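You operate a simulated robot arm through the tools that you are given. There is no shell and no other tool. Be economical: measure what you need, move in short steps, check, and stop when the job is done.

You are at the controls of a simulated robot arm. One attempt, no reset.

TASK
Bend the clamped strip to the angle on the job card.
Fine: set the stop pin by the card; afterwards swing the lever back and park the pin; the strip stays clamped.

The check looks at the end state, three seconds after you hand in, the way a careful person would. Anything else that was tipped, shoved, dropped, spilled or broken makes it a failure.

THE ROBOT
A 7-joint arm with a two-finger gripper, fixed in place. Base frame: the origin is at the foot of the arm, x ahead of it, y to its left, z up; the work surface is at about z = 85. Units: cm, degrees, N and s.
With the tool pointing down near the work surface it reaches from about 30 to 74 cm from the base axis. Its first joint turns from -166.0 to 166.0 degrees. Payload 2.94 kg.
The TCP is the grasp point between the finger pads, 3 cm short of the fingertips. In the tool frame z runs along the fingers and y along their closing line. The gripper opens to 13.8 cm. The gripper's body begins 10.9 cm behind the TCP.
Orientation is told as [roll, pitch, yaw] about the base's x, y, z axes, in that order, counted from this pose: with the fingers straight down and closing along the base's y, the tool's x points along the base's -x, its y along +y and its z along -z.

THE INTERFACE
- The arm moves only by the tool send_rows. Its arguments are lists of equal length, an entry for each row: "slide": the shift along the base's x, y, z in cm, a list of three; "turn": the turn, a rotation vector about the base's x, y, z in degrees, a list of three; "claw": the closure, from 0 (fully open) to 1 (shut). In form: {"slide": [[x, y, z], ...], "turn": [[wx, wy, wz], ...], "claw": [claw, ...]}. A call has 1 to 10 rows; each row shifts and turns the commanded pose from where the row before left it. Rows are played at 5 a second. More than 5 cm and 8.6 degrees between two rows, or a gripper value outside its range, and nothing of the call is played. Where a pose cannot be reached the arm comes as near as it can. A force on the tool above 40 N (or 10 N above the force at the start of the call, whichever is more), or a blocked arm, ends the call early, and 0.2 s more pass. The fingers move at their own pace and stop on an object; they squeeze with about 37 N. The grip force told is the motor's: it shows also when the fingers shut on nothing. Time passes only in rows, and 0.2 s behind the last, so rows that do not move let the fingers close. It gives the time, the measured TCP pose, the force on the tool (base axes), the opening and the grip force at its end, in the units of the frame above (readings bear some noise), with the torque about the TCP (base axes, N m) and any sound that the robot's microphone picked up, and new pictures: "pictures" is both (left out), scene, wrist or none.
- Cameras (640 x 400 px; columns grow to the right, rows downward): "scene" is fixed at [39.88, -65.27, 143.93]; the picture's right is [0.90, -0.43, 0.00], its down [-0.29, -0.62, -0.73] and it looks along [0.32, 0.66, -0.68] (base axes); focal length 320 px, centre (320, 200). "wrist" rides on the gripper at [7.1, 1.9, -14.6] in the tool frame; the picture's right is [-0.26, 0.97, 0.00], its down [-0.85, -0.23, -0.48] and it looks along [-0.46, -0.12, 0.88] (tool axes); focal length 280 px, centre (320, 200). There is no depth. A picture from a camera that has moved, and an enlarged one, comes with that camera's place and axes in the base frame and with its lens.
- raise_lower(by): slides the trunk up (or, below 0, down) by that many cm; the arm rides with it, the base frame stays. It gives what a move gives, with no picture.
- close_up(camera, box): a new picture of the part [left, top, right, bottom] of that camera's present view, enlarged. No time passes.
- hand_in(): hands the job in; it is judged then, once.

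Work in short steps. Places have to be worked out from the pictures, the camera data and where the tool is seen: move nearer, look again, correct. Check each grasp and each placing, and mend what went wrong. You have 120 turns and 200 pictures in all, those below and enlarged ones among them. Open the gripper and draw the arm clear of the work before you hand the job in, unless the task says otherwise; then end with one line.

The tools are called after "Call:" as a command line: name --argument value ..., lists and objects as JSON in quotes. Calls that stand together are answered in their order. send_rows: Moves the arm, as the interface text tells. Its arguments: {"type":"object","properties":{"slide":{"type":"array","items":{"type":"array","items":{"type":"number"}}},"turn":{"type":"array","items":{"type":"array","items":{"type":"number"}}},"claw":{"type":"array","items":{"type":"number"}},"pictures":{"type":"string","enum":["both","scene","wrist","none"]}},"required":["slide","turn","claw"]} The other tools are called the same way: raise_lower (by) slides the trunk up or down; close_up (camera, box) takes an enlarged picture of a part of a camera's view; hand_in () hands the job in.

At the start:

```text
t: 0.0
tool_pos: [48.36, 23.41, 108.59]
tool_rot: [0.0, 0.0, -0.1]
ft_force: [-0.3, 0.3, 1.1]
ft_torque: [0.02, 0.01, -0.01]
grip_width: 13.8
grip_force: 0.1
trunk travel left (down, up): [-42.5, 2.9]
```

scene: 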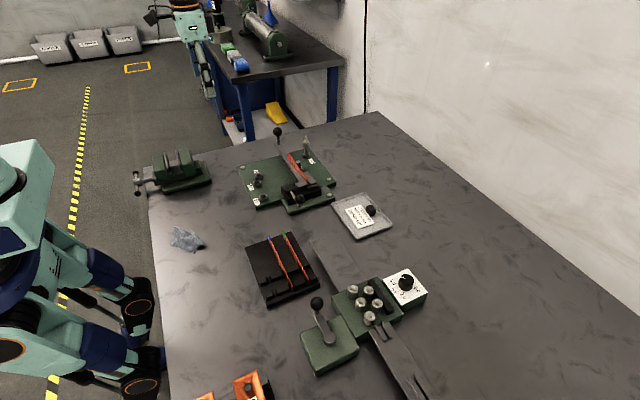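
wrist: 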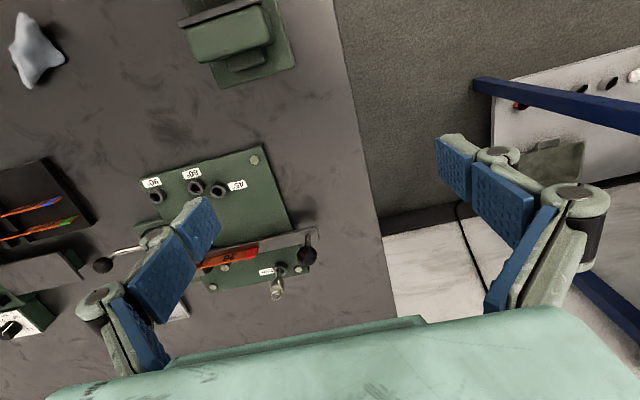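

The bending jig seems to be the green plate with holes labelled 90/60/45 and so on. I'll enlarge both views and the job card.

Call:
close_up --camera "scene" --box '[230, 120, 350, 220]'

Call:
close_up --camera "wrist" --box '[90, 130, 330, 310]'

Call:
close_up --camera "scene" --box '[325, 185, 405, 245]'

```text
4.00 times, centred on (290, 170) of scene
camera zoom: at [39.88, -65.27, 143.93], right [0.9, -0.43, 0.0], down [-0.29, -0.62, -0.73], along [0.32, 0.66, -0.68], focal length 1282 px, centre (440, 320)
```

zoom: 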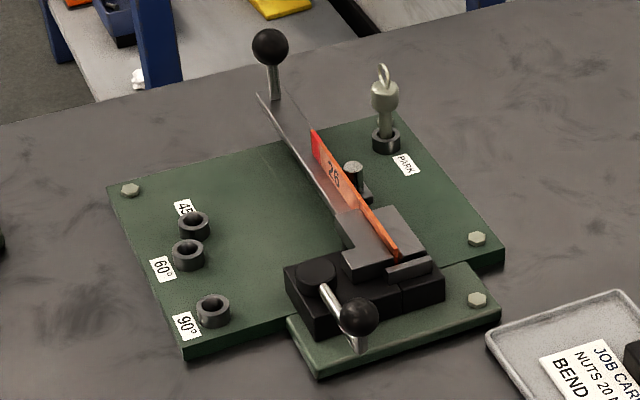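

```text
2.22 times, centred on (210, 220) of wrist
camera zoom: at [41.13, 25.39, 123.2], right [0.26, 0.97, 0.0], down [0.85, -0.23, 0.48], along [0.46, -0.12, -0.88], focal length 623 px, centre (564, 156)
```

zoom: 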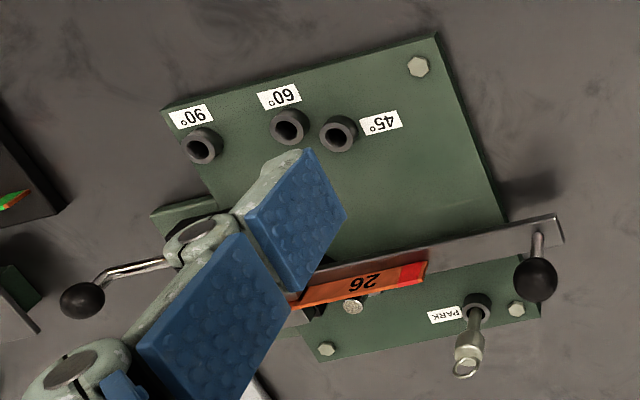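

```text
6.67 times, centred on (365, 215) of scene
camera zoom: at [39.88, -65.27, 143.93], right [0.9, -0.43, 0.0], down [-0.29, -0.62, -0.73], along [0.32, 0.66, -0.68], focal length 2137 px, centre (20, 100)
```

zoom: 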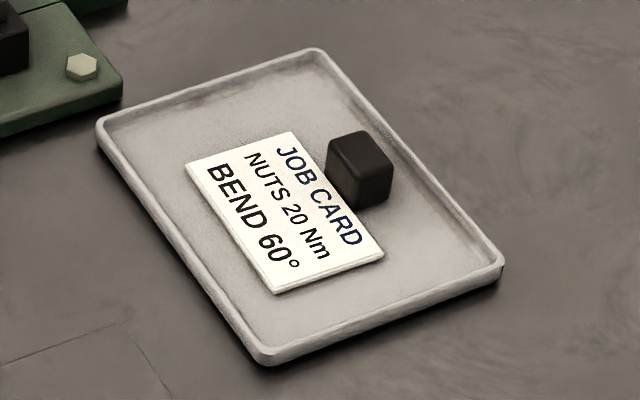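

The card says BEND 60°. I put the pin at about (70.8, 10, 91), the 60° hole at (53.3, 3.5) and the lever knob at (65.4, 17.2, 92.6). I'll move above the parked pin with the gripper partly closed and look again.

Call:
send_rows --slide '[[3.7, -2.2, -1], [3.7, -2.2, -1], [3.7, -2.2, -1], [3.7, -2.2, -1], [3.7, -2.2, -1], [3.7, -2.2, -1], [0, 0, 0]]' --turn '[[0, 0, 0], [0, 0, 0], [0, 0, 0], [0, 0, 0], [0, 0, 0], [0, 0, 0], [0, 0, 0]]' --claw '[0.55, 0.55, 0.55, 0.55, 0.55, 0.55, 0.55]'

```text
t: 1.6
tool_pos: [70.5, 10.31, 102.6]
tool_rot: [0.0, 0.0, 0.1]
ft_force: [0.5, 0.2, -0.3]
ft_torque: [0.0, -0.02, -0.01]
grip_width: 6.22
grip_force: 0.0
trunk travel left (down, up): [-42.5, 2.9]
camera wrist: at [63.37, 12.17, 117.2], right [0.26, 0.97, 0.0], down [0.85, -0.23, 0.48], along [0.46, -0.12, -0.88], focal length 280 px, centre (320, 200)
```

scene: 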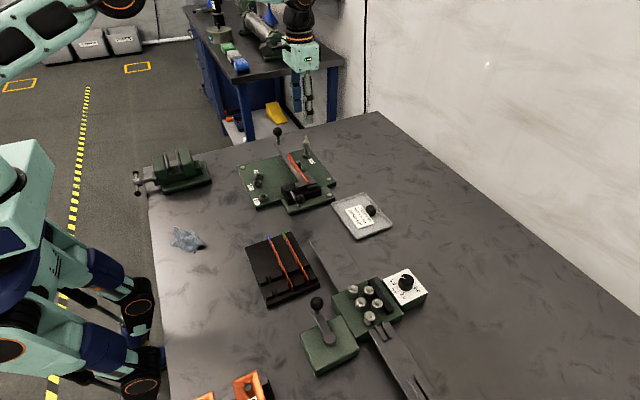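
wrist: 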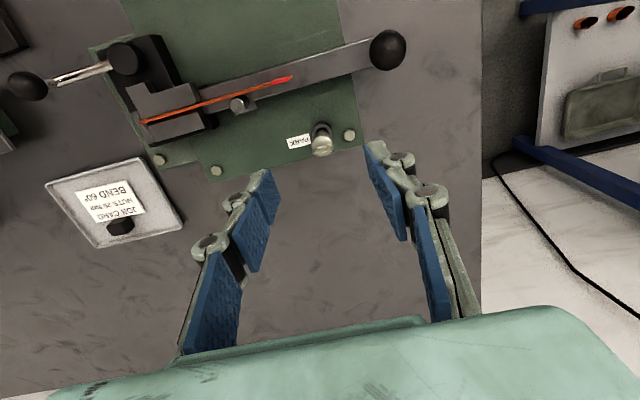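

Call:
close_up --camera "wrist" --box '[270, 100, 390, 175]'

Call:
close_up --camera "scene" --box '[260, 70, 350, 170]'

```text
5.33 times, centred on (330, 138) of wrist
camera zoom: at [63.37, 12.17, 117.2], right [0.26, 0.97, 0.0], down [0.85, -0.23, 0.48], along [0.46, -0.12, -0.88], focal length 1495 px, centre (267, 533)
```

zoom: 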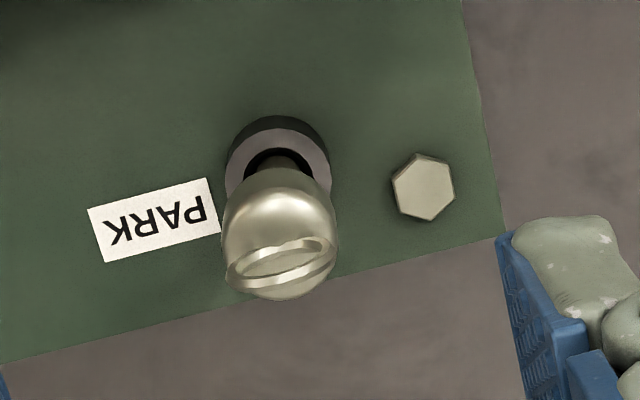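

```text
4.00 times, centred on (305, 120) of scene
camera zoom: at [39.88, -65.27, 143.93], right [0.9, -0.43, 0.0], down [-0.29, -0.62, -0.73], along [0.32, 0.66, -0.68], focal length 1282 px, centre (380, 520)
```

zoom: 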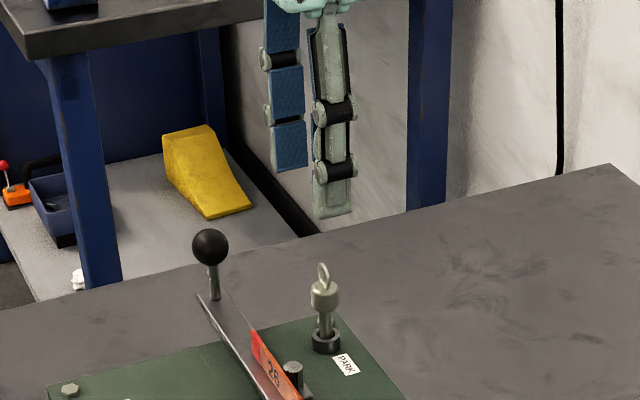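

Pin head is about (71.2, 10.4), 2 cm wide. I'll descend to TCP z≈91.6, so the fingertips stay above the collar, then check before closing.

Call:
send_rows --slide '[[0.7, 0.1, -3], [0, 0, -3], [0, 0, -3], [0, 0, -2], [0, 0, 0]]' --turn '[[0, 0, 0], [0, 0, 0], [0, 0, 0], [0, 0, 0], [0, 0, 0]]' --claw '[0.55, 0.55, 0.55, 0.55, 0.55]'

Call:
close_up --camera "scene" --box '[260, 110, 350, 180]'

```text
t: 2.8
tool_pos: [71.28, 10.4, 91.62]
tool_rot: [0.0, 0.0, 0.0]
ft_force: [-0.2, 0.4, -0.7]
ft_torque: [0.0, 0.02, -0.01]
grip_width: 6.19
grip_force: 0.0
trunk travel left (down, up): [-42.5, 2.9]
camera wrist: at [64.04, 12.29, 106.18], right [0.26, 0.97, 0.0], down [0.85, -0.23, 0.48], along [0.46, -0.12, -0.88], focal length 280 px, centre (320, 200)
```

scene: 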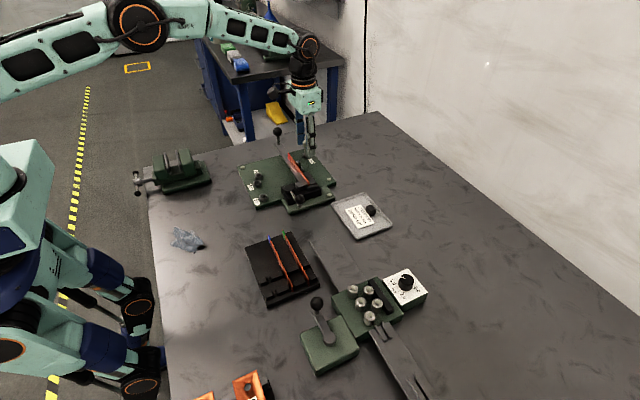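
wrist: 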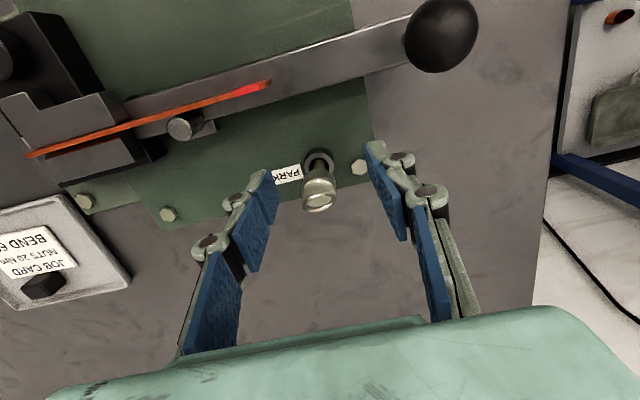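

```text
5.71 times, centred on (305, 145) of scene
camera zoom: at [39.88, -65.27, 143.93], right [0.9, -0.43, 0.0], down [-0.29, -0.62, -0.73], along [0.32, 0.66, -0.68], focal length 1832 px, centre (406, 514)
```

zoom: 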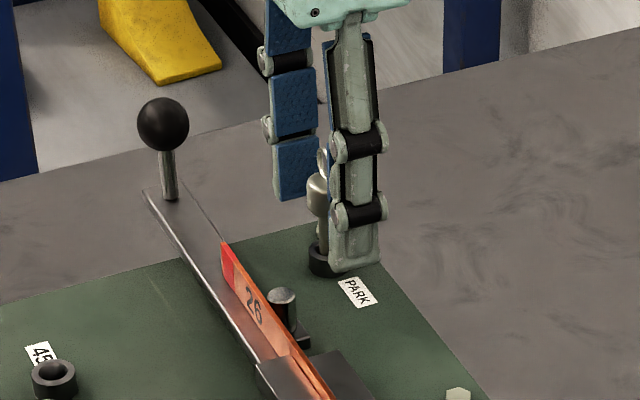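

The pin head shows at (319, 192) in the wrist view, where the TCP projects (320, 191), so it lies between the pads. Closing.

Call:
send_rows --slide '[[0, 0, 0], [0, 0, 0], [0, 0, 0], [0, 0, 0]]' --turn '[[0, 0, 0], [0, 0, 0], [0, 0, 0], [0, 0, 0]]' --claw '[0.8, 1, 1, 1]' --pictures "wrist"

```text
t: 3.8
tool_pos: [71.16, 10.24, 91.58]
tool_rot: [0.0, -0.2, -0.1]
ft_force: [-0.4, -1.1, 0.1]
ft_torque: [-0.02, -0.03, 0.03]
grip_width: 1.87
grip_force: 36.8
trunk travel left (down, up): [-42.5, 2.9]
camera wrist: at [64.04, 12.29, 106.2], right [0.26, 0.97, 0.0], down [0.85, -0.23, 0.48], along [0.46, -0.12, -0.88], focal length 280 px, centre (320, 200)
```

wrist: 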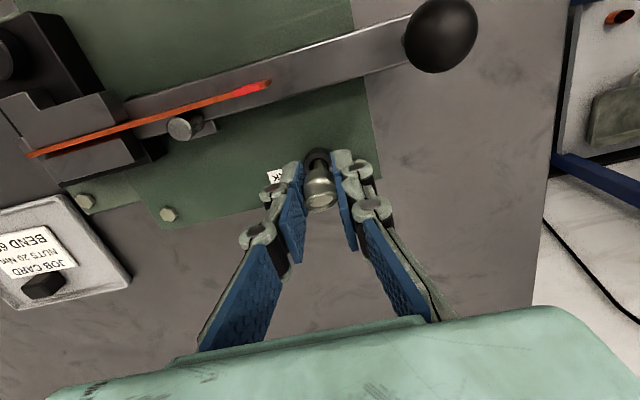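

Gripped at 1.87 cm. Lifting straight up to draw the pin.

Call:
send_rows --slide '[[0, 0, 1], [0, 0, 2], [0, 0, 3], [0, 0, 3], [0, 0, 0]]' --turn '[[0, 0, 0], [0, 0, 0], [0, 0, 0], [0, 0, 0], [0, 0, 0]]' --claw '[1, 1, 1, 1, 1]' --pictures "none"

Call:
close_up --camera "scene" --box '[230, 90, 350, 215]'

```text
t: 5.0
tool_pos: [71.24, 10.35, 100.63]
tool_rot: [0.0, 0.0, -0.1]
ft_force: [0.4, 0.0, -0.1]
ft_torque: [0.0, 0.01, 0.01]
grip_width: 1.88
grip_force: 37.0
trunk travel left (down, up): [-42.5, 2.9]
```

```text
3.20 times, centred on (290, 152) of scene
camera zoom: at [39.88, -65.27, 143.93], right [0.9, -0.43, 0.0], down [-0.29, -0.62, -0.73], along [0.32, 0.66, -0.68], focal length 1026 px, centre (416, 352)
```

zoom: 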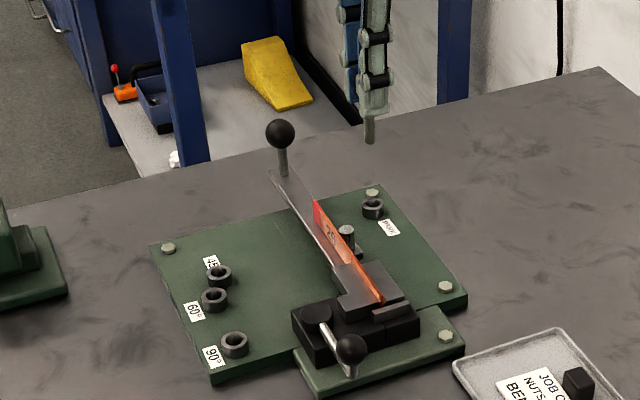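

The pin is out, its bottom about 6.6 cm below the TCP. Correcting my estimate with the known park position puts the 60° collar at about (53.4, 3.6). I'll move above it.

Call:
send_rows --slide '[[0, 0, 1], [-4.46, -1.69, 0], [-4.46, -1.69, 0], [-4.46, -1.69, 0], [-4.46, -1.69, 0], [0, 0, -2], [0, 0, 0]]' --turn '[[0, 0, 0], [0, 0, 0], [0, 0, 0], [0, 0, 0], [0, 0, 0], [0, 0, 0], [0, 0, 0]]' --claw '[1, 1, 1, 1, 1, 1, 1]' --pictures "wrist"

Call:
close_up --camera "scene" --box '[220, 120, 310, 220]'

Call:
close_up --camera "wrist" --box '[240, 80, 400, 220]'

```text
t: 6.6
tool_pos: [53.43, 3.57, 99.44]
tool_rot: [0.1, -0.1, 0.1]
ft_force: [0.0, 0.6, -0.5]
ft_torque: [0.01, 0.03, -0.02]
grip_width: 1.86
grip_force: 37.1
trunk travel left (down, up): [-42.5, 2.9]
camera wrist: at [46.19, 5.55, 114.15], right [0.26, 0.97, 0.0], down [0.85, -0.23, 0.48], along [0.46, -0.12, -0.88], focal length 280 px, centre (320, 200)
```

wrist: 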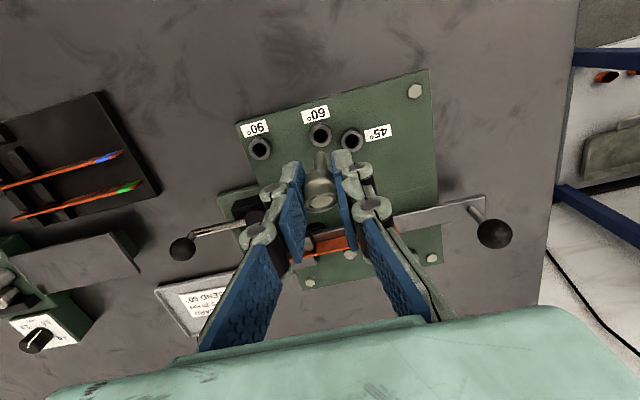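

```text
4.00 times, centred on (265, 170) of scene
camera zoom: at [39.88, -65.27, 143.93], right [0.9, -0.43, 0.0], down [-0.29, -0.62, -0.73], along [0.32, 0.66, -0.68], focal length 1282 px, centre (540, 320)
```

zoom: 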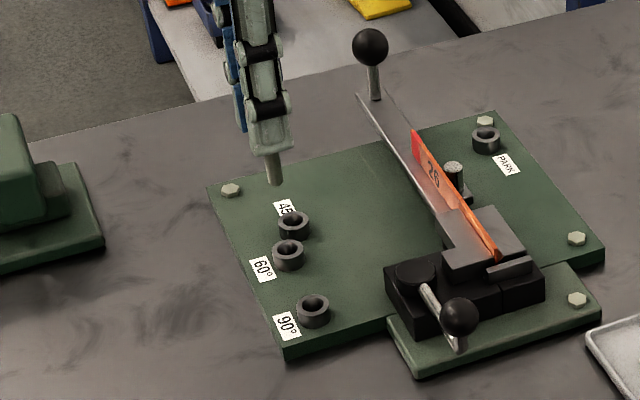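

```text
2.86 times, centred on (320, 150) of wrist
camera zoom: at [46.19, 5.55, 114.15], right [0.26, 0.97, 0.0], down [0.85, -0.23, 0.48], along [0.46, -0.12, -0.88], focal length 801 px, centre (320, 343)
```

zoom: 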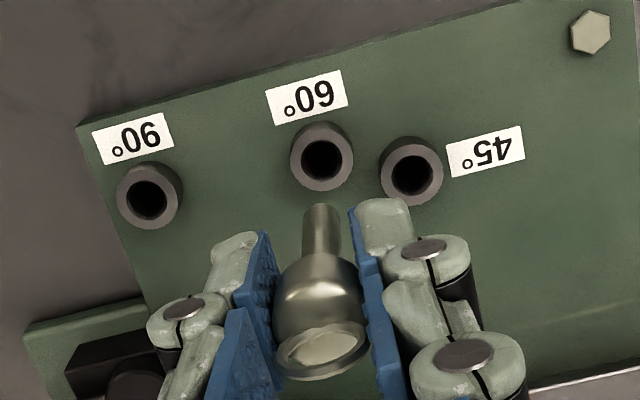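

Predicted versus observed collar offset is the same as it was at the park collar, so the alignment is within about 1 mm. I'll lower the tip to just above the collar and check.

Call:
send_rows --slide '[[0, 0, -2], [0, 0, -2], [0, 0, 0]]' --turn '[[0, 0, 0], [0, 0, 0], [0, 0, 0]]' --claw '[1, 1, 1]' --pictures "none"

Call:
close_up --camera "scene" --box '[230, 150, 290, 200]'

Call:
close_up --camera "wrist" --box '[260, 80, 380, 220]'

```text
t: 7.4
tool_pos: [53.49, 3.46, 95.41]
tool_rot: [0.0, 0.0, 0.0]
ft_force: [-0.3, 0.6, 0.4]
ft_torque: [-0.01, -0.02, 0.03]
grip_width: 1.9
grip_force: 36.9
trunk travel left (down, up): [-42.5, 2.9]
```

```text
8.00 times, centred on (260, 175) of scene
camera zoom: at [39.88, -65.27, 143.93], right [0.9, -0.43, 0.0], down [-0.29, -0.62, -0.73], along [0.32, 0.66, -0.68], focal length 2564 px, centre (800, 400)
```

zoom: 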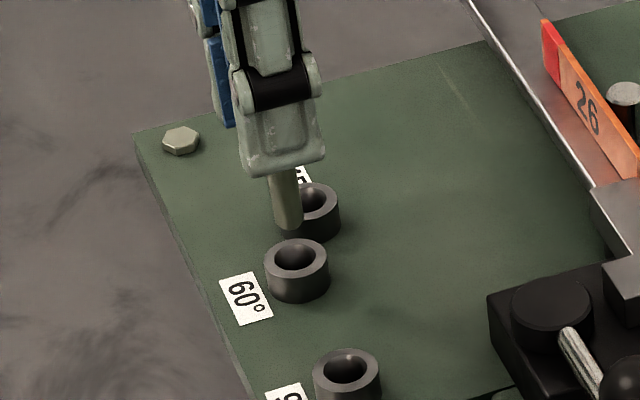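

```text
2.86 times, centred on (320, 150) of wrist
camera zoom: at [46.2, 5.5, 110.1], right [0.26, 0.97, 0.0], down [0.85, -0.23, 0.48], along [0.46, -0.12, -0.88], focal length 801 px, centre (320, 343)
```

zoom: 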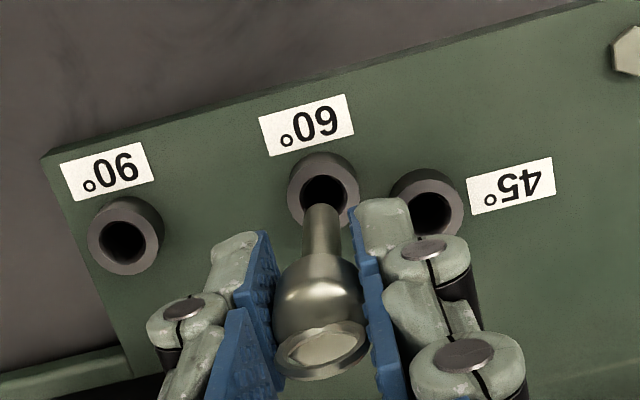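

Tip and hole line up within about 1 mm, and the hole looks about 1.5 cm wide against a 1.0 cm pin. I'll lower it in with small steps.

Call:
send_rows --slide '[[0, 0, -1], [0, 0, -1], [0, 0, -1], [0, 0, -0.7], [0, 0, 0]]' --turn '[[0, 0, 0], [0, 0, 0], [0, 0, 0], [0, 0, 0], [0, 0, 0]]' --claw '[1, 1, 1, 1, 1]' --pictures "none"

Call:
close_up --camera "scene" --box '[230, 150, 290, 200]'

```text
t: 8.6
tool_pos: [53.51, 3.31, 91.84]
tool_rot: [0.1, 0.0, 0.0]
ft_force: [-0.3, -0.1, -0.5]
ft_torque: [0.02, 0.0, -0.01]
grip_width: 1.89
grip_force: 37.0
trunk travel left (down, up): [-42.5, 2.9]
```

```text
8.00 times, centred on (260, 175) of scene
camera zoom: at [39.88, -65.27, 143.93], right [0.9, -0.43, 0.0], down [-0.29, -0.62, -0.73], along [0.32, 0.66, -0.68], focal length 2564 px, centre (800, 400)
```

zoom: 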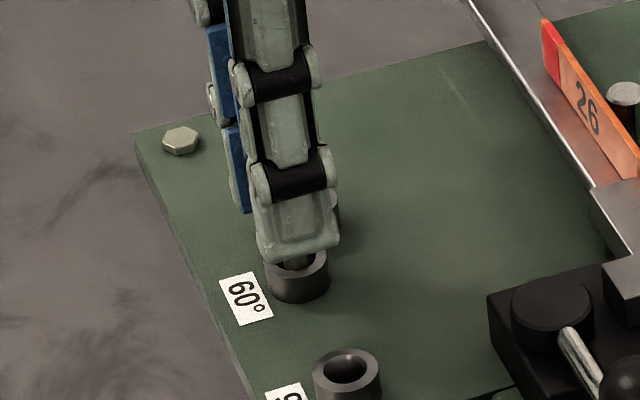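

The pin is in the collar with no force. Lowering the last few millimetres to seat it.

Call:
send_rows --slide '[[0, 0, -0.2], [0, 0, -0.1], [0, 0, 0]]' --turn '[[0, 0, 0], [0, 0, 0], [0, 0, 0]]' --claw '[1, 1, 1]' --pictures "none"

```text
t: 9.4
tool_pos: [53.28, 3.46, 91.53]
tool_rot: [0.0, 0.0, 0.0]
ft_force: [-0.1, 0.5, -0.6]
ft_torque: [-0.01, 0.0, -0.01]
grip_width: 1.88
grip_force: 37.1
trunk travel left (down, up): [-42.5, 2.9]
```

Now at the parked depth with no contact load. I'll open to about 6 cm and rise.

Call:
send_rows --slide '[[0, 0, 0], [0, 0, 0], [0, 0, 0], [0, 0, 3], [0, 0, 4], [0, 0, 0]]' --turn '[[0, 0, 0], [0, 0, 0], [0, 0, 0], [0, 0, 0], [0, 0, 0], [0, 0, 0]]' --claw '[0.75, 0.6, 0.6, 0.6, 0.6, 0.6]' --pictures "wrist"

Call:
close_up --camera "scene" --box '[230, 110, 350, 210]'

```text
t: 10.8
tool_pos: [53.44, 3.69, 98.63]
tool_rot: [-0.1, -0.1, 0.1]
ft_force: [0.0, -0.5, -0.3]
ft_torque: [0.02, -0.01, 0.0]
grip_width: 5.52
grip_force: 0.0
trunk travel left (down, up): [-42.5, 2.9]
camera wrist: at [46.21, 5.6, 113.17], right [0.26, 0.97, 0.0], down [0.85, -0.23, 0.48], along [0.46, -0.12, -0.88], focal length 280 px, centre (320, 200)
```

wrist: 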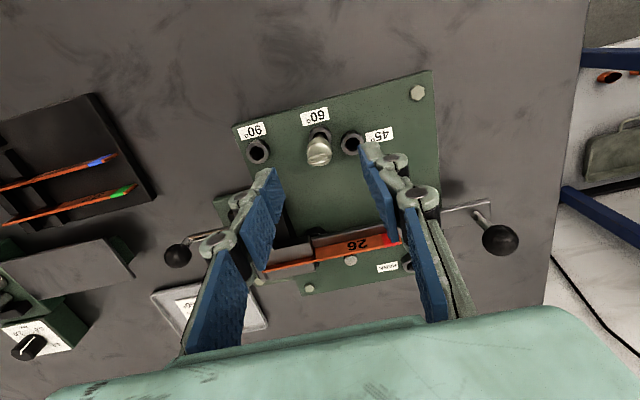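

```text
4.00 times, centred on (290, 160) of scene
camera zoom: at [39.88, -65.27, 143.93], right [0.9, -0.43, 0.0], down [-0.29, -0.62, -0.73], along [0.32, 0.66, -0.68], focal length 1282 px, centre (440, 360)
```

zoom: 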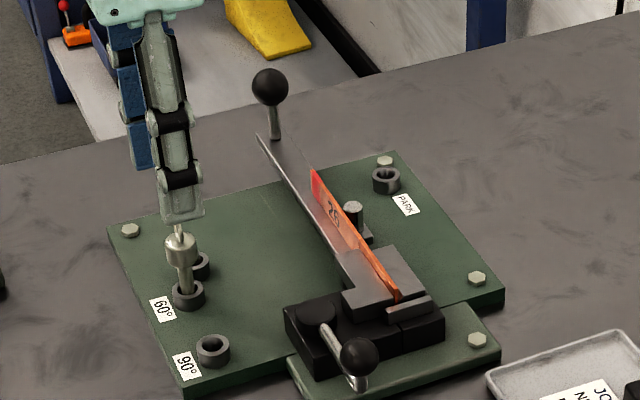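

The pin is seated upright at 60°. Next I'll go above the lever knob at about (65, 17.3, 92.6), turning the tool -90° so the fingers close along the swing tangent.

Call:
send_rows --slide '[[0, 0, 4], [1.3, 1.5, 0], [1.3, 1.5, 0], [1.3, 1.5, 0], [1.3, 1.5, 0], [1.3, 1.5, 0], [1.3, 1.5, 0], [1.3, 1.5, 0], [1.3, 1.5, 0], [1.2, 1.7, 0]]' --turn '[[0, 0, -8.5], [0, 0, -8.5], [0, 0, -8.5], [0, 0, -8.5], [0, 0, -8.5], [0, 0, -8.5], [0, 0, -8.5], [0, 0, -8.5], [0, 0, -8.5], [0, 0, -8.5]]' --claw '[0.55, 0.55, 0.55, 0.55, 0.55, 0.55, 0.55, 0.55, 0.55, 0.55]' --pictures "none"

Call:
send_rows --slide '[[0, 0, 0], [0, 0, -1], [0, 0, 0]]' --turn '[[0, 0, -5], [0, 0, 0], [0, 0, 0]]' --claw '[0.55, 0.55, 0.55]'

```text
t: 13.0
tool_pos: [65.03, 17.3, 102.5]
tool_rot: [0.0, 0.0, -85.1]
ft_force: [0.1, -0.1, -0.1]
ft_torque: [0.01, 0.01, -0.02]
grip_width: 6.2
grip_force: 0.1
trunk travel left (down, up): [-42.5, 2.9]
```

```text
t: 13.8
tool_pos: [64.91, 17.41, 101.52]
tool_rot: [0.0, 0.0, -90.0]
ft_force: [0.3, -0.4, -0.4]
ft_torque: [-0.04, 0.02, -0.01]
grip_width: 6.2
grip_force: 0.1
trunk travel left (down, up): [-42.5, 2.9]
camera wrist: at [66.81, 24.42, 116.16], right [0.97, -0.26, 0.0], down [-0.23, -0.85, 0.48], along [-0.12, -0.46, -0.88], focal length 280 px, centre (320, 200)
```

scene: 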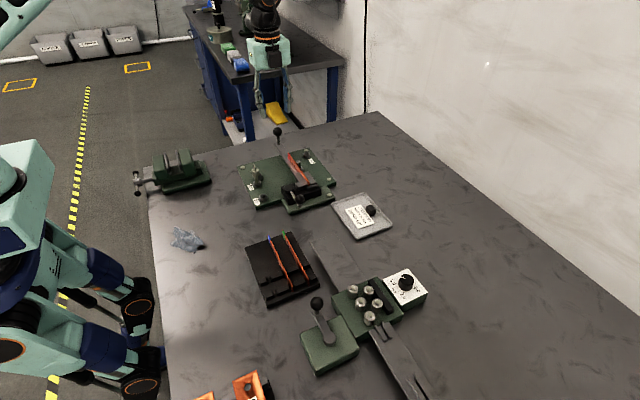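
wrist: 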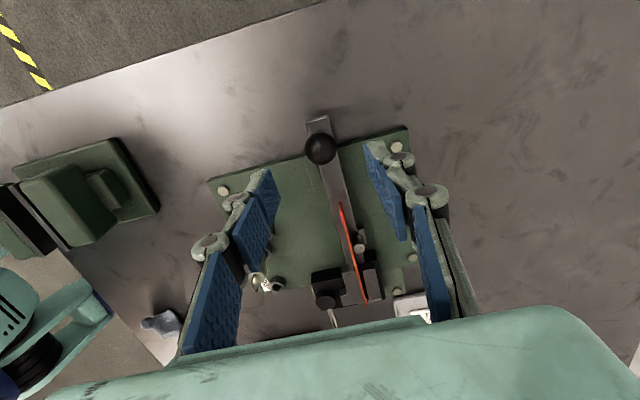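

The knob sits at (320, 147), against a predicted (320, 144), so it's at about (65.0, 17.1). I'll zoom in to estimate the pivot.

Call:
close_up --camera "wrist" --box '[240, 110, 420, 320]'

```text
1.90 times, centred on (330, 215) of wrist
camera zoom: at [66.81, 24.42, 116.16], right [0.97, -0.26, 0.0], down [-0.23, -0.85, 0.48], along [-0.12, -0.46, -0.88], focal length 534 px, centre (301, 171)
```

zoom: 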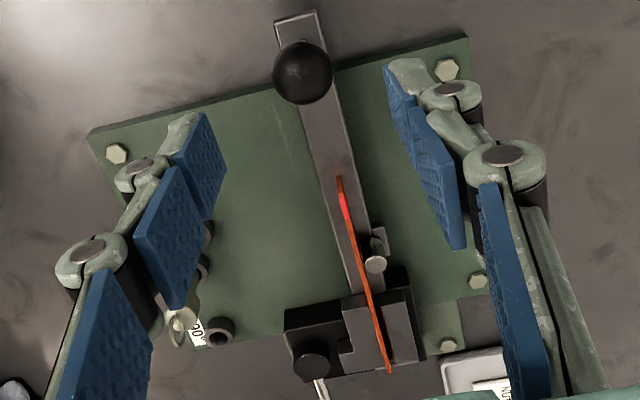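

I put the pivot near (64.8, 0.5), giving a radius of about 16.6. Descending over the knob and closing on it.

Call:
send_rows --slide '[[0.1, -0.25, -3], [0, 0, -3], [0, 0, -2.5], [0, 0, 0], [0, 0, 0], [0, 0, 0], [0, 0, 0]]' --turn '[[0, 0, 0], [0, 0, 0], [0, 0, 0], [0, 0, 0], [0, 0, 0], [0, 0, 0], [0, 0, 0]]' --claw '[0.55, 0.55, 0.55, 0.55, 0.75, 1, 1]' --pictures "wrist"

Call:
close_up --camera "scene" --box '[240, 110, 330, 180]'

```text
t: 15.4
tool_pos: [65.04, 17.14, 93.08]
tool_rot: [-0.1, 0.0, -89.9]
ft_force: [-5.9, -1.1, -3.0]
ft_torque: [0.05, 0.02, 0.03]
grip_width: 2.58
grip_force: 44.9
trunk travel left (down, up): [-42.5, 2.9]
camera wrist: at [66.85, 24.16, 107.68], right [0.97, -0.26, 0.0], down [-0.23, -0.85, 0.48], along [-0.13, -0.46, -0.88], focal length 280 px, centre (320, 200)
```

wrist: 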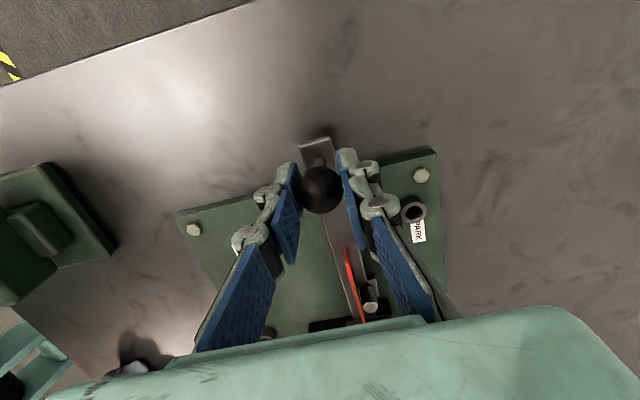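

```text
5.71 times, centred on (285, 145) of scene
camera zoom: at [39.88, -65.27, 143.93], right [0.9, -0.43, 0.0], down [-0.29, -0.62, -0.73], along [0.32, 0.66, -0.68], focal length 1832 px, centre (520, 514)
```

zoom: 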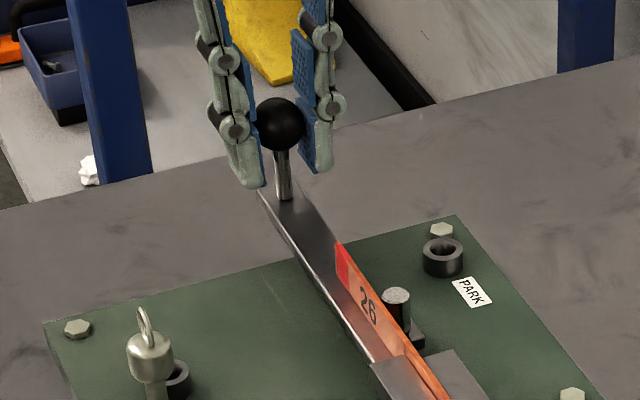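

The knob is gripped at 2.58 cm. I'll swing the first 12° along the arc, turning the tool with the lever.

Call:
send_rows --slide '[[-1.16, -0.04, 0], [-1.15, -0.12, 0], [-1.14, -0.2, 0], [0, 0, 0]]' --turn '[[0, 0, 4], [0, 0, 4], [0, 0, 4], [0, 0, 0]]' --claw '[1, 1, 1, 1]' --pictures "wrist"

```text
t: 16.4
tool_pos: [61.86, 16.59, 93.03]
tool_rot: [0.1, -0.1, -77.8]
ft_force: [12.9, 2.4, -3.7]
ft_torque: [-0.09, -0.17, 0.35]
grip_width: 2.59
grip_force: 45.3
trunk travel left (down, up): [-42.5, 2.9]
camera wrist: at [62.09, 24.08, 107.69], right [1.0, -0.05, 0.0], down [-0.05, -0.88, 0.48], along [-0.02, -0.48, -0.88], focal length 280 px, centre (320, 200)
```

wrist: 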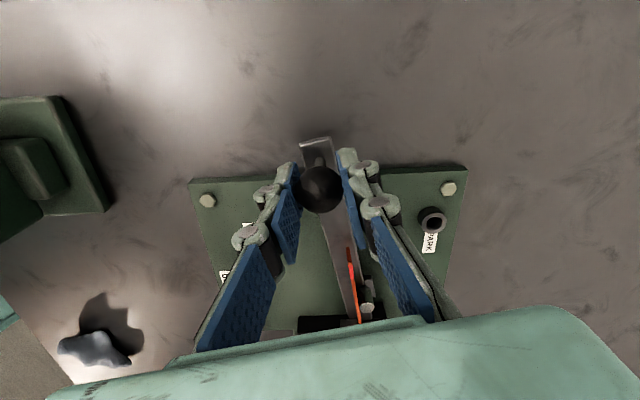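

The lever follows and the bending force is about 13 N. I'll continue to 32°.

Call:
send_rows --slide '[[-1.12, -0.28, 0], [-1.1, -0.36, 0], [-1.07, -0.43, 0], [-1.04, -0.51, 0], [-1.0, -0.58, 0], [0, 0, 0]]' --turn '[[0, 0, 4], [0, 0, 4], [0, 0, 4], [0, 0, 4], [0, 0, 4], [0, 0, 0]]' --claw '[1, 1, 1, 1, 1, 1]' --pictures "scene"

Call:
close_up --camera "scene" --box '[230, 110, 350, 210]'

```text
t: 17.8
tool_pos: [56.3, 14.34, 93.13]
tool_rot: [0.0, 0.1, -57.8]
ft_force: [8.6, 8.0, 0.9]
ft_torque: [0.12, 0.04, 0.14]
grip_width: 2.58
grip_force: 44.7
trunk travel left (down, up): [-42.5, 2.9]
```

scene: 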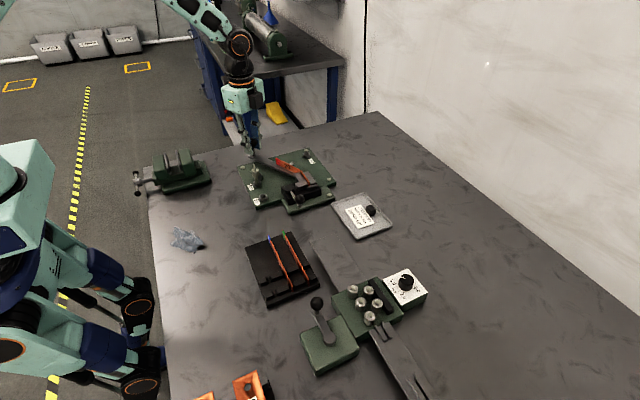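

```text
4.00 times, centred on (290, 160) of scene
camera zoom: at [39.88, -65.27, 143.93], right [0.9, -0.43, 0.0], down [-0.29, -0.62, -0.73], along [0.32, 0.66, -0.68], focal length 1282 px, centre (440, 360)
```

zoom: 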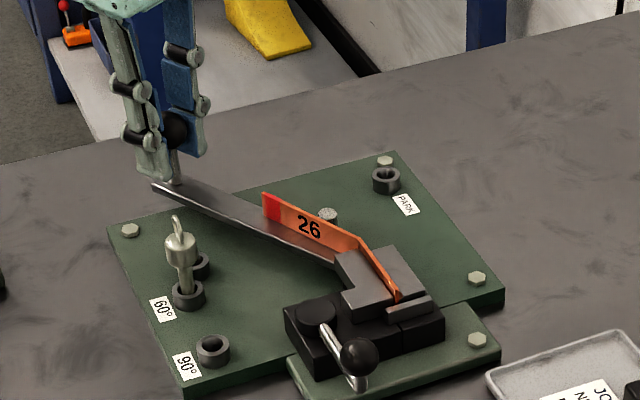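

Strip bends nicely with the lever. I'll go on to about 52°.

Call:
send_rows --slide '[[-0.96, -0.65, 0], [-0.91, -0.71, 0], [-0.86, -0.78, 0], [-0.8, -0.83, 0], [-0.75, -0.89, 0], [0, 0, 0]]' --turn '[[0, 0, 4], [0, 0, 4], [0, 0, 4], [0, 0, 4], [0, 0, 4], [0, 0, 0]]' --claw '[1, 1, 1, 1, 1, 1]' --pictures "none"

Call:
close_up --camera "scene" --box '[230, 110, 350, 210]'

```text
t: 19.2
tool_pos: [51.87, 10.72, 93.12]
tool_rot: [-0.1, -0.1, -37.9]
ft_force: [-0.1, 15.5, 7.2]
ft_torque: [0.24, 0.25, 0.26]
grip_width: 2.59
grip_force: 45.3
trunk travel left (down, up): [-42.5, 2.9]
```

```text
4.00 times, centred on (290, 160) of scene
camera zoom: at [39.88, -65.27, 143.93], right [0.9, -0.43, 0.0], down [-0.29, -0.62, -0.73], along [0.32, 0.66, -0.68], focal length 1282 px, centre (440, 360)
```

zoom: 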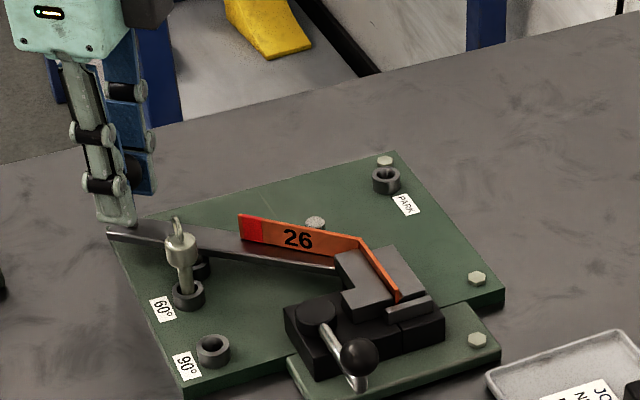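

Lever at about 52°, with some outward radial pull, so I'll correct slightly outward. Small 2° steps from here until the pin stops it.

Call:
send_rows --slide '[[-0.41, -0.41, 0], [-0.39, -0.42, 0], [-0.37, -0.43, 0], [-0.35, -0.45, 0], [0, 0, 0]]' --turn '[[0, 0, 2], [0, 0, 2], [0, 0, 2], [0, 0, 2], [0, 0, 0]]' --claw '[1, 1, 1, 1, 1]' --pictures "none"

Call:
close_up --camera "scene" --box '[230, 130, 320, 200]'

```text
t: 20.4
tool_pos: [50.55, 8.95, 93.13]
tool_rot: [0.0, 0.0, -29.9]
ft_force: [5.4, 7.5, 2.5]
ft_torque: [-0.14, -0.26, 0.1]
grip_width: 2.57
grip_force: 45.0
trunk travel left (down, up): [-42.5, 2.9]
```

```text
5.71 times, centred on (275, 165) of scene
camera zoom: at [39.88, -65.27, 143.93], right [0.9, -0.43, 0.0], down [-0.29, -0.62, -0.73], along [0.32, 0.66, -0.68], focal length 1832 px, centre (577, 400)
```

zoom: 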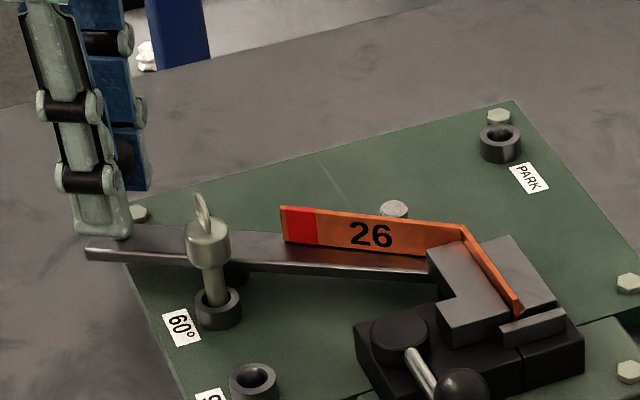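

Force is still 9 N (bending only), so the pin isn't touched yet. Continuing in 1.5° steps; a force rise will show the stop.

Call:
send_rows --slide '[[-0.23, -0.38, 0], [-0.22, -0.38, 0], [-0.2, -0.39, 0], [0, 0, 0]]' --turn '[[0, 0, 1.5], [0, 0, 1.5], [0, 0, 1.5], [0, 0, 0]]' --claw '[1, 1, 1, 1]' --pictures "none"

Call:
close_up --camera "scene" --box '[230, 130, 320, 200]'

```text
t: 21.4
tool_pos: [49.86, 7.76, 93.03]
tool_rot: [0.0, 0.0, -25.4]
ft_force: [8.5, 6.6, 3.3]
ft_torque: [-0.1, -0.19, 0.16]
grip_width: 2.55
grip_force: 44.9
trunk travel left (down, up): [-42.5, 2.9]
```

```text
5.71 times, centred on (275, 165) of scene
camera zoom: at [39.88, -65.27, 143.93], right [0.9, -0.43, 0.0], down [-0.29, -0.62, -0.73], along [0.32, 0.66, -0.68], focal length 1832 px, centre (577, 400)
```

zoom: 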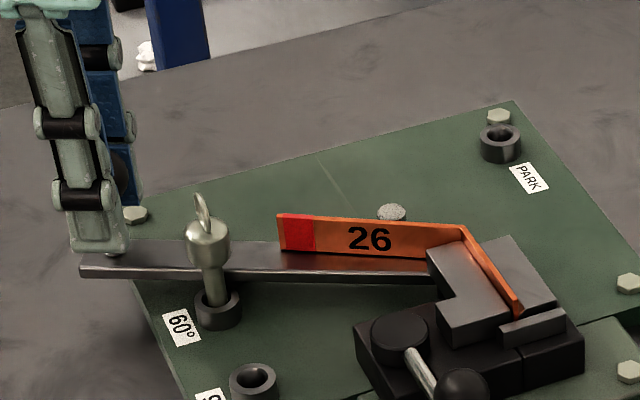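

Nearly touching. 1° steps now.

Call:
send_rows --slide '[[-0.11, -0.27, 0], [-0.1, -0.27, 0], [-0.1, -0.27, 0], [0, 0, 0]]' --turn '[[0, 0, 1], [0, 0, 1], [0, 0, 1], [0, 0, 0]]' --claw '[1, 1, 1, 1]' --pictures "none"

Call:
close_up --camera "scene" --box '[230, 130, 320, 200]'

```text
t: 22.4
tool_pos: [49.68, 7.2, 93.13]
tool_rot: [0.0, -0.1, -22.4]
ft_force: [8.0, 12.5, 4.3]
ft_torque: [0.15, 0.18, -0.06]
grip_width: 2.59
grip_force: 45.1
trunk travel left (down, up): [-42.5, 2.9]
```

```text
5.71 times, centred on (275, 165) of scene
camera zoom: at [39.88, -65.27, 143.93], right [0.9, -0.43, 0.0], down [-0.29, -0.62, -0.73], along [0.32, 0.66, -0.68], focal length 1832 px, centre (577, 400)
```

zoom: 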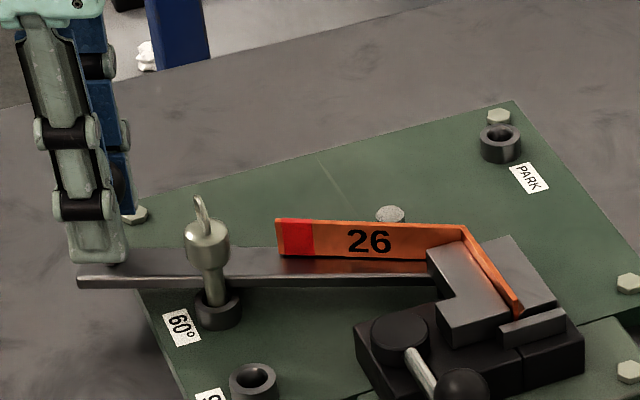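

Force rises and motion falls short of the command, so contact is probably beginning. I'll press a little more to confirm the hard stop.

Call:
send_rows --slide '[[-0.1, -0.27, 0], [-0.09, -0.27, 0], [0, 0, 0]]' --turn '[[0, 0, 0.5], [0, 0, 0.5], [0, 0, 0]]' --claw '[1, 1, 1]' --pictures "none"

Call:
close_up --camera "scene" --box '[230, 130, 320, 200]'

```text
t: 23.2
tool_pos: [49.62, 6.97, 93.16]
tool_rot: [0.1, 0.0, -21.3]
ft_force: [15.0, 31.2, 3.2]
ft_torque: [0.05, 0.0, 0.07]
grip_width: 2.59
grip_force: 45.4
trunk travel left (down, up): [-42.5, 2.9]
```

```text
5.71 times, centred on (275, 165) of scene
camera zoom: at [39.88, -65.27, 143.93], right [0.9, -0.43, 0.0], down [-0.29, -0.62, -0.73], along [0.32, 0.66, -0.68], focal length 1832 px, centre (577, 400)
```

zoom: 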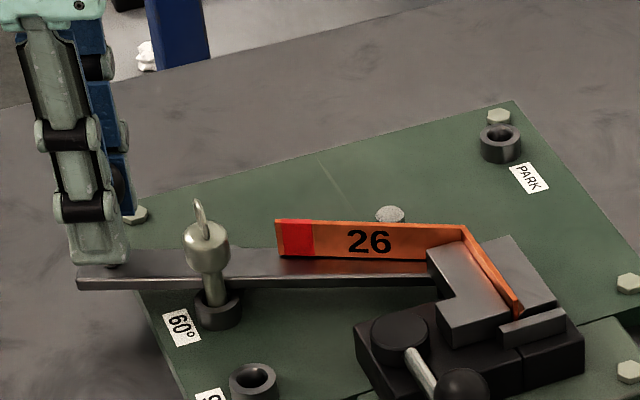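

Tool force jumped to about 34 N with almost no motion, so the lever is hard against the 60° pin. Swinging it back along the arc now.

Call:
send_rows --slide '[[0.72, 1.65, 0], [0.59, 1.02, 0], [0.65, 0.97, 0], [0.72, 0.92, 0], [0.78, 0.87, 0], [0.84, 0.81, 0], [0.9, 0.75, 0], [0.94, 0.69, 0], [1.0, 0.62, 0], [0, 0, 0]]' --turn '[[0, 0, -4.5], [0, 0, -4], [0, 0, -4], [0, 0, -4], [0, 0, -4], [0, 0, -4], [0, 0, -4], [0, 0, -4], [0, 0, -4], [0, 0, 0]]' --claw '[1, 1, 1, 1, 1, 1, 1, 1, 1, 1]' --pictures "none"

Call:
close_up --camera "scene" --box '[230, 110, 350, 210]'

```text
t: 25.4
tool_pos: [56.5, 14.82, 93.05]
tool_rot: [0.0, 0.0, -58.0]
ft_force: [-1.8, 0.9, -10.5]
ft_torque: [-0.12, -0.05, -0.04]
grip_width: 2.57
grip_force: 45.0
trunk travel left (down, up): [-42.5, 2.9]
```

```text
4.00 times, centred on (290, 160) of scene
camera zoom: at [39.88, -65.27, 143.93], right [0.9, -0.43, 0.0], down [-0.29, -0.62, -0.73], along [0.32, 0.66, -0.68], focal length 1282 px, centre (440, 360)
```

zoom: 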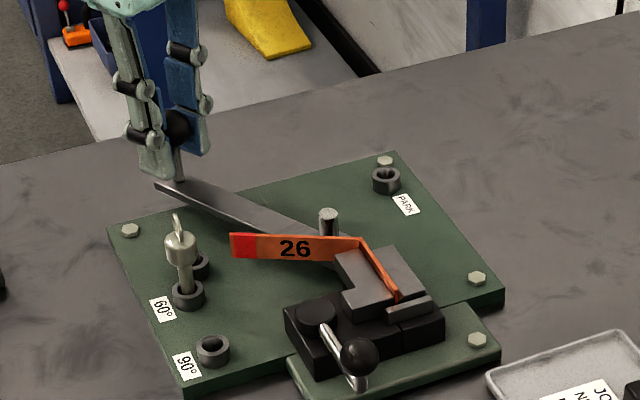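

The strip stays bent and the lever returns freely. Completing the return to the start.

Call:
send_rows --slide '[[1.03, 0.54, 0], [1.07, 0.48, 0], [1.09, 0.4, 0], [1.13, 0.32, 0], [1.14, 0.25, 0], [1.16, 0.16, 0], [1.17, 0.08, 0], [0.75, 0.03, 0], [0, 0, 0]]' --turn '[[0, 0, -4], [0, 0, -4], [0, 0, -4], [0, 0, -4], [0, 0, -4], [0, 0, -4], [0, 0, -4], [0, 0, -4], [0, 0, 0]]' --claw '[1, 1, 1, 1, 1, 1, 1, 1, 1]' --pictures "none"

Call:
close_up --camera "scene" --box '[230, 110, 350, 210]'

```text
t: 27.4
tool_pos: [65.02, 16.98, 93.0]
tool_rot: [-0.2, -0.1, -90.1]
ft_force: [-4.0, 1.9, -8.4]
ft_torque: [-0.08, 0.04, 0.02]
grip_width: 2.57
grip_force: 44.9
trunk travel left (down, up): [-42.5, 2.9]
```

```text
4.00 times, centred on (290, 160) of scene
camera zoom: at [39.88, -65.27, 143.93], right [0.9, -0.43, 0.0], down [-0.29, -0.62, -0.73], along [0.32, 0.66, -0.68], focal length 1282 px, centre (440, 360)
```

zoom: 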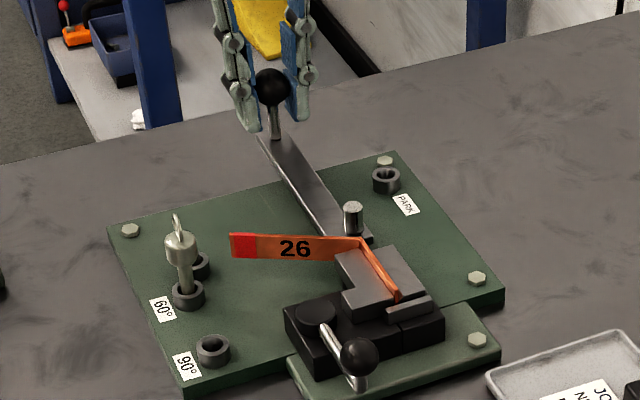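

The lever is back home, the knob matching its original pixel. I'll open, rise clear and turn back toward the pin.

Call:
send_rows --slide '[[0, 0, 0], [0, 0, 0], [0, 0, 0], [0, 0, 3], [0, 0, 4], [0, 0, 3], [0, 0, 0]]' --turn '[[0, 0, 0], [0, 0, 0], [0, 0, 0], [0, 0, 0], [0, 0, 0], [0, 0, 0], [0, 0, 0]]' --claw '[0.8, 0.55, 0.55, 0.55, 0.55, 0.55, 0.55]' --pictures "wrist"

Call:
send_rows --slide '[[-1.17, -1.35, 0], [-1.17, -1.35, 0], [-1.17, -1.35, 0], [-1.17, -1.35, 0], [-1.17, -1.35, 0], [-1.17, -1.35, 0], [-1.17, -1.35, 0], [-1.17, -1.35, 0], [-1.17, -1.35, 0], [-1.17, -1.35, 0]]' --turn '[[0, 0, 8.5], [0, 0, 8.5], [0, 0, 8.5], [0, 0, 8.5], [0, 0, 8.5], [0, 0, 8.5], [0, 0, 8.5], [0, 0, 8.5], [0, 0, 8.5], [0, 0, 8.5]]' --claw '[0.6, 0.6, 0.6, 0.6, 0.6, 0.6, 0.6, 0.6, 0.6, 0.6]' --pictures "none"

Call:
send_rows --slide '[[0, 0, 0], [0, 0, 0]]' --turn '[[0, 0, 5], [0, 0, 0]]' --claw '[0.6, 0.6]' --pictures "both"

Call:
close_up --camera "wrist" --box '[230, 80, 410, 220]'

```text
t: 29.0
tool_pos: [65.02, 17.02, 103.16]
tool_rot: [0.0, 0.0, -90.0]
ft_force: [0.3, 0.0, 0.2]
ft_torque: [-0.02, -0.02, 0.0]
grip_width: 6.2
grip_force: 0.0
trunk travel left (down, up): [-42.5, 2.9]
camera wrist: at [66.82, 24.13, 117.75], right [0.97, -0.26, 0.0], down [-0.23, -0.85, 0.48], along [-0.12, -0.46, -0.88], focal length 280 px, centre (320, 200)
```

wrist: 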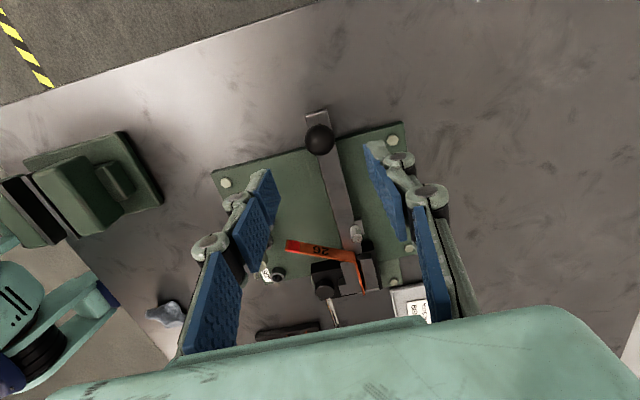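

```text
t: 31.2
tool_pos: [53.37, 3.47, 103.11]
tool_rot: [0.0, 0.0, -4.7]
ft_force: [-0.2, -0.4, -0.8]
ft_torque: [0.03, 0.01, -0.01]
grip_width: 5.53
grip_force: 0.1
trunk travel left (down, up): [-42.5, 2.9]
```

```text
t: 31.8
tool_pos: [53.36, 3.58, 103.11]
tool_rot: [0.0, -0.1, 0.1]
ft_force: [0.3, -0.7, 0.8]
ft_torque: [-0.02, -0.02, 0.0]
grip_width: 5.51
grip_force: 0.1
trunk travel left (down, up): [-42.5, 2.9]
camera wrist: at [46.16, 5.42, 117.7], right [0.26, 0.97, 0.0], down [0.85, -0.23, 0.48], along [0.46, -0.12, -0.88], focal length 280 px, centre (320, 200)
```

scene: 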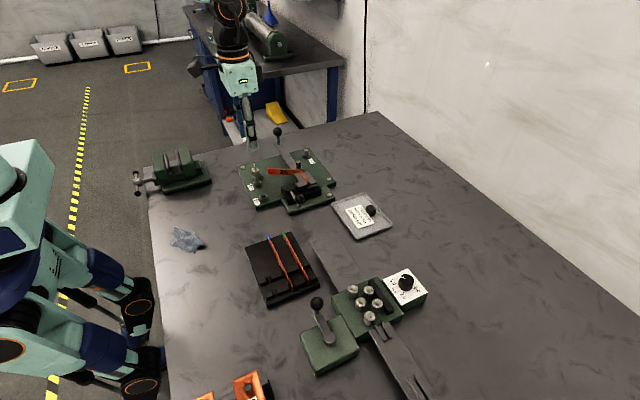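
wrist: 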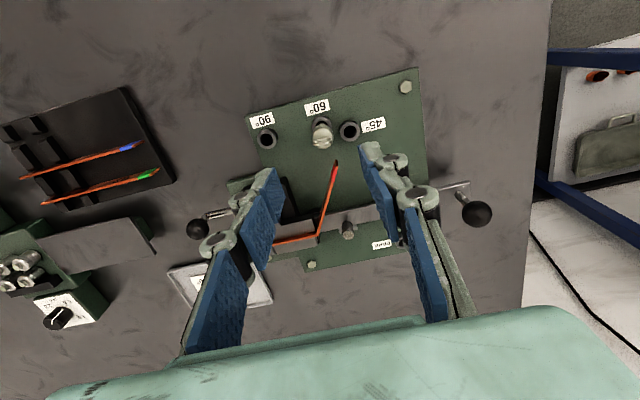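

```text
2.86 times, centred on (320, 150) of wrist
camera zoom: at [46.16, 5.42, 117.7], right [0.26, 0.97, 0.0], down [0.85, -0.23, 0.48], along [0.46, -0.12, -0.88], focal length 801 px, centre (320, 343)
```

zoom: 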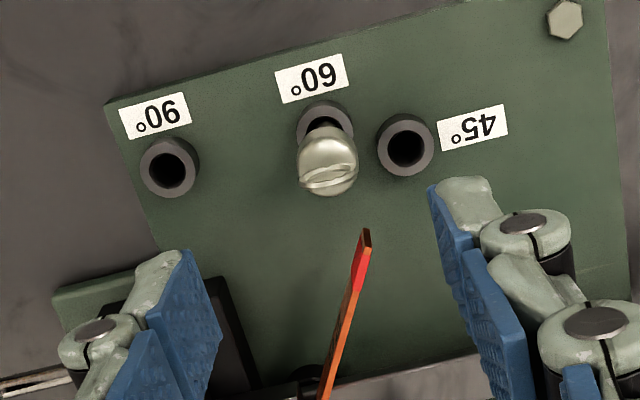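

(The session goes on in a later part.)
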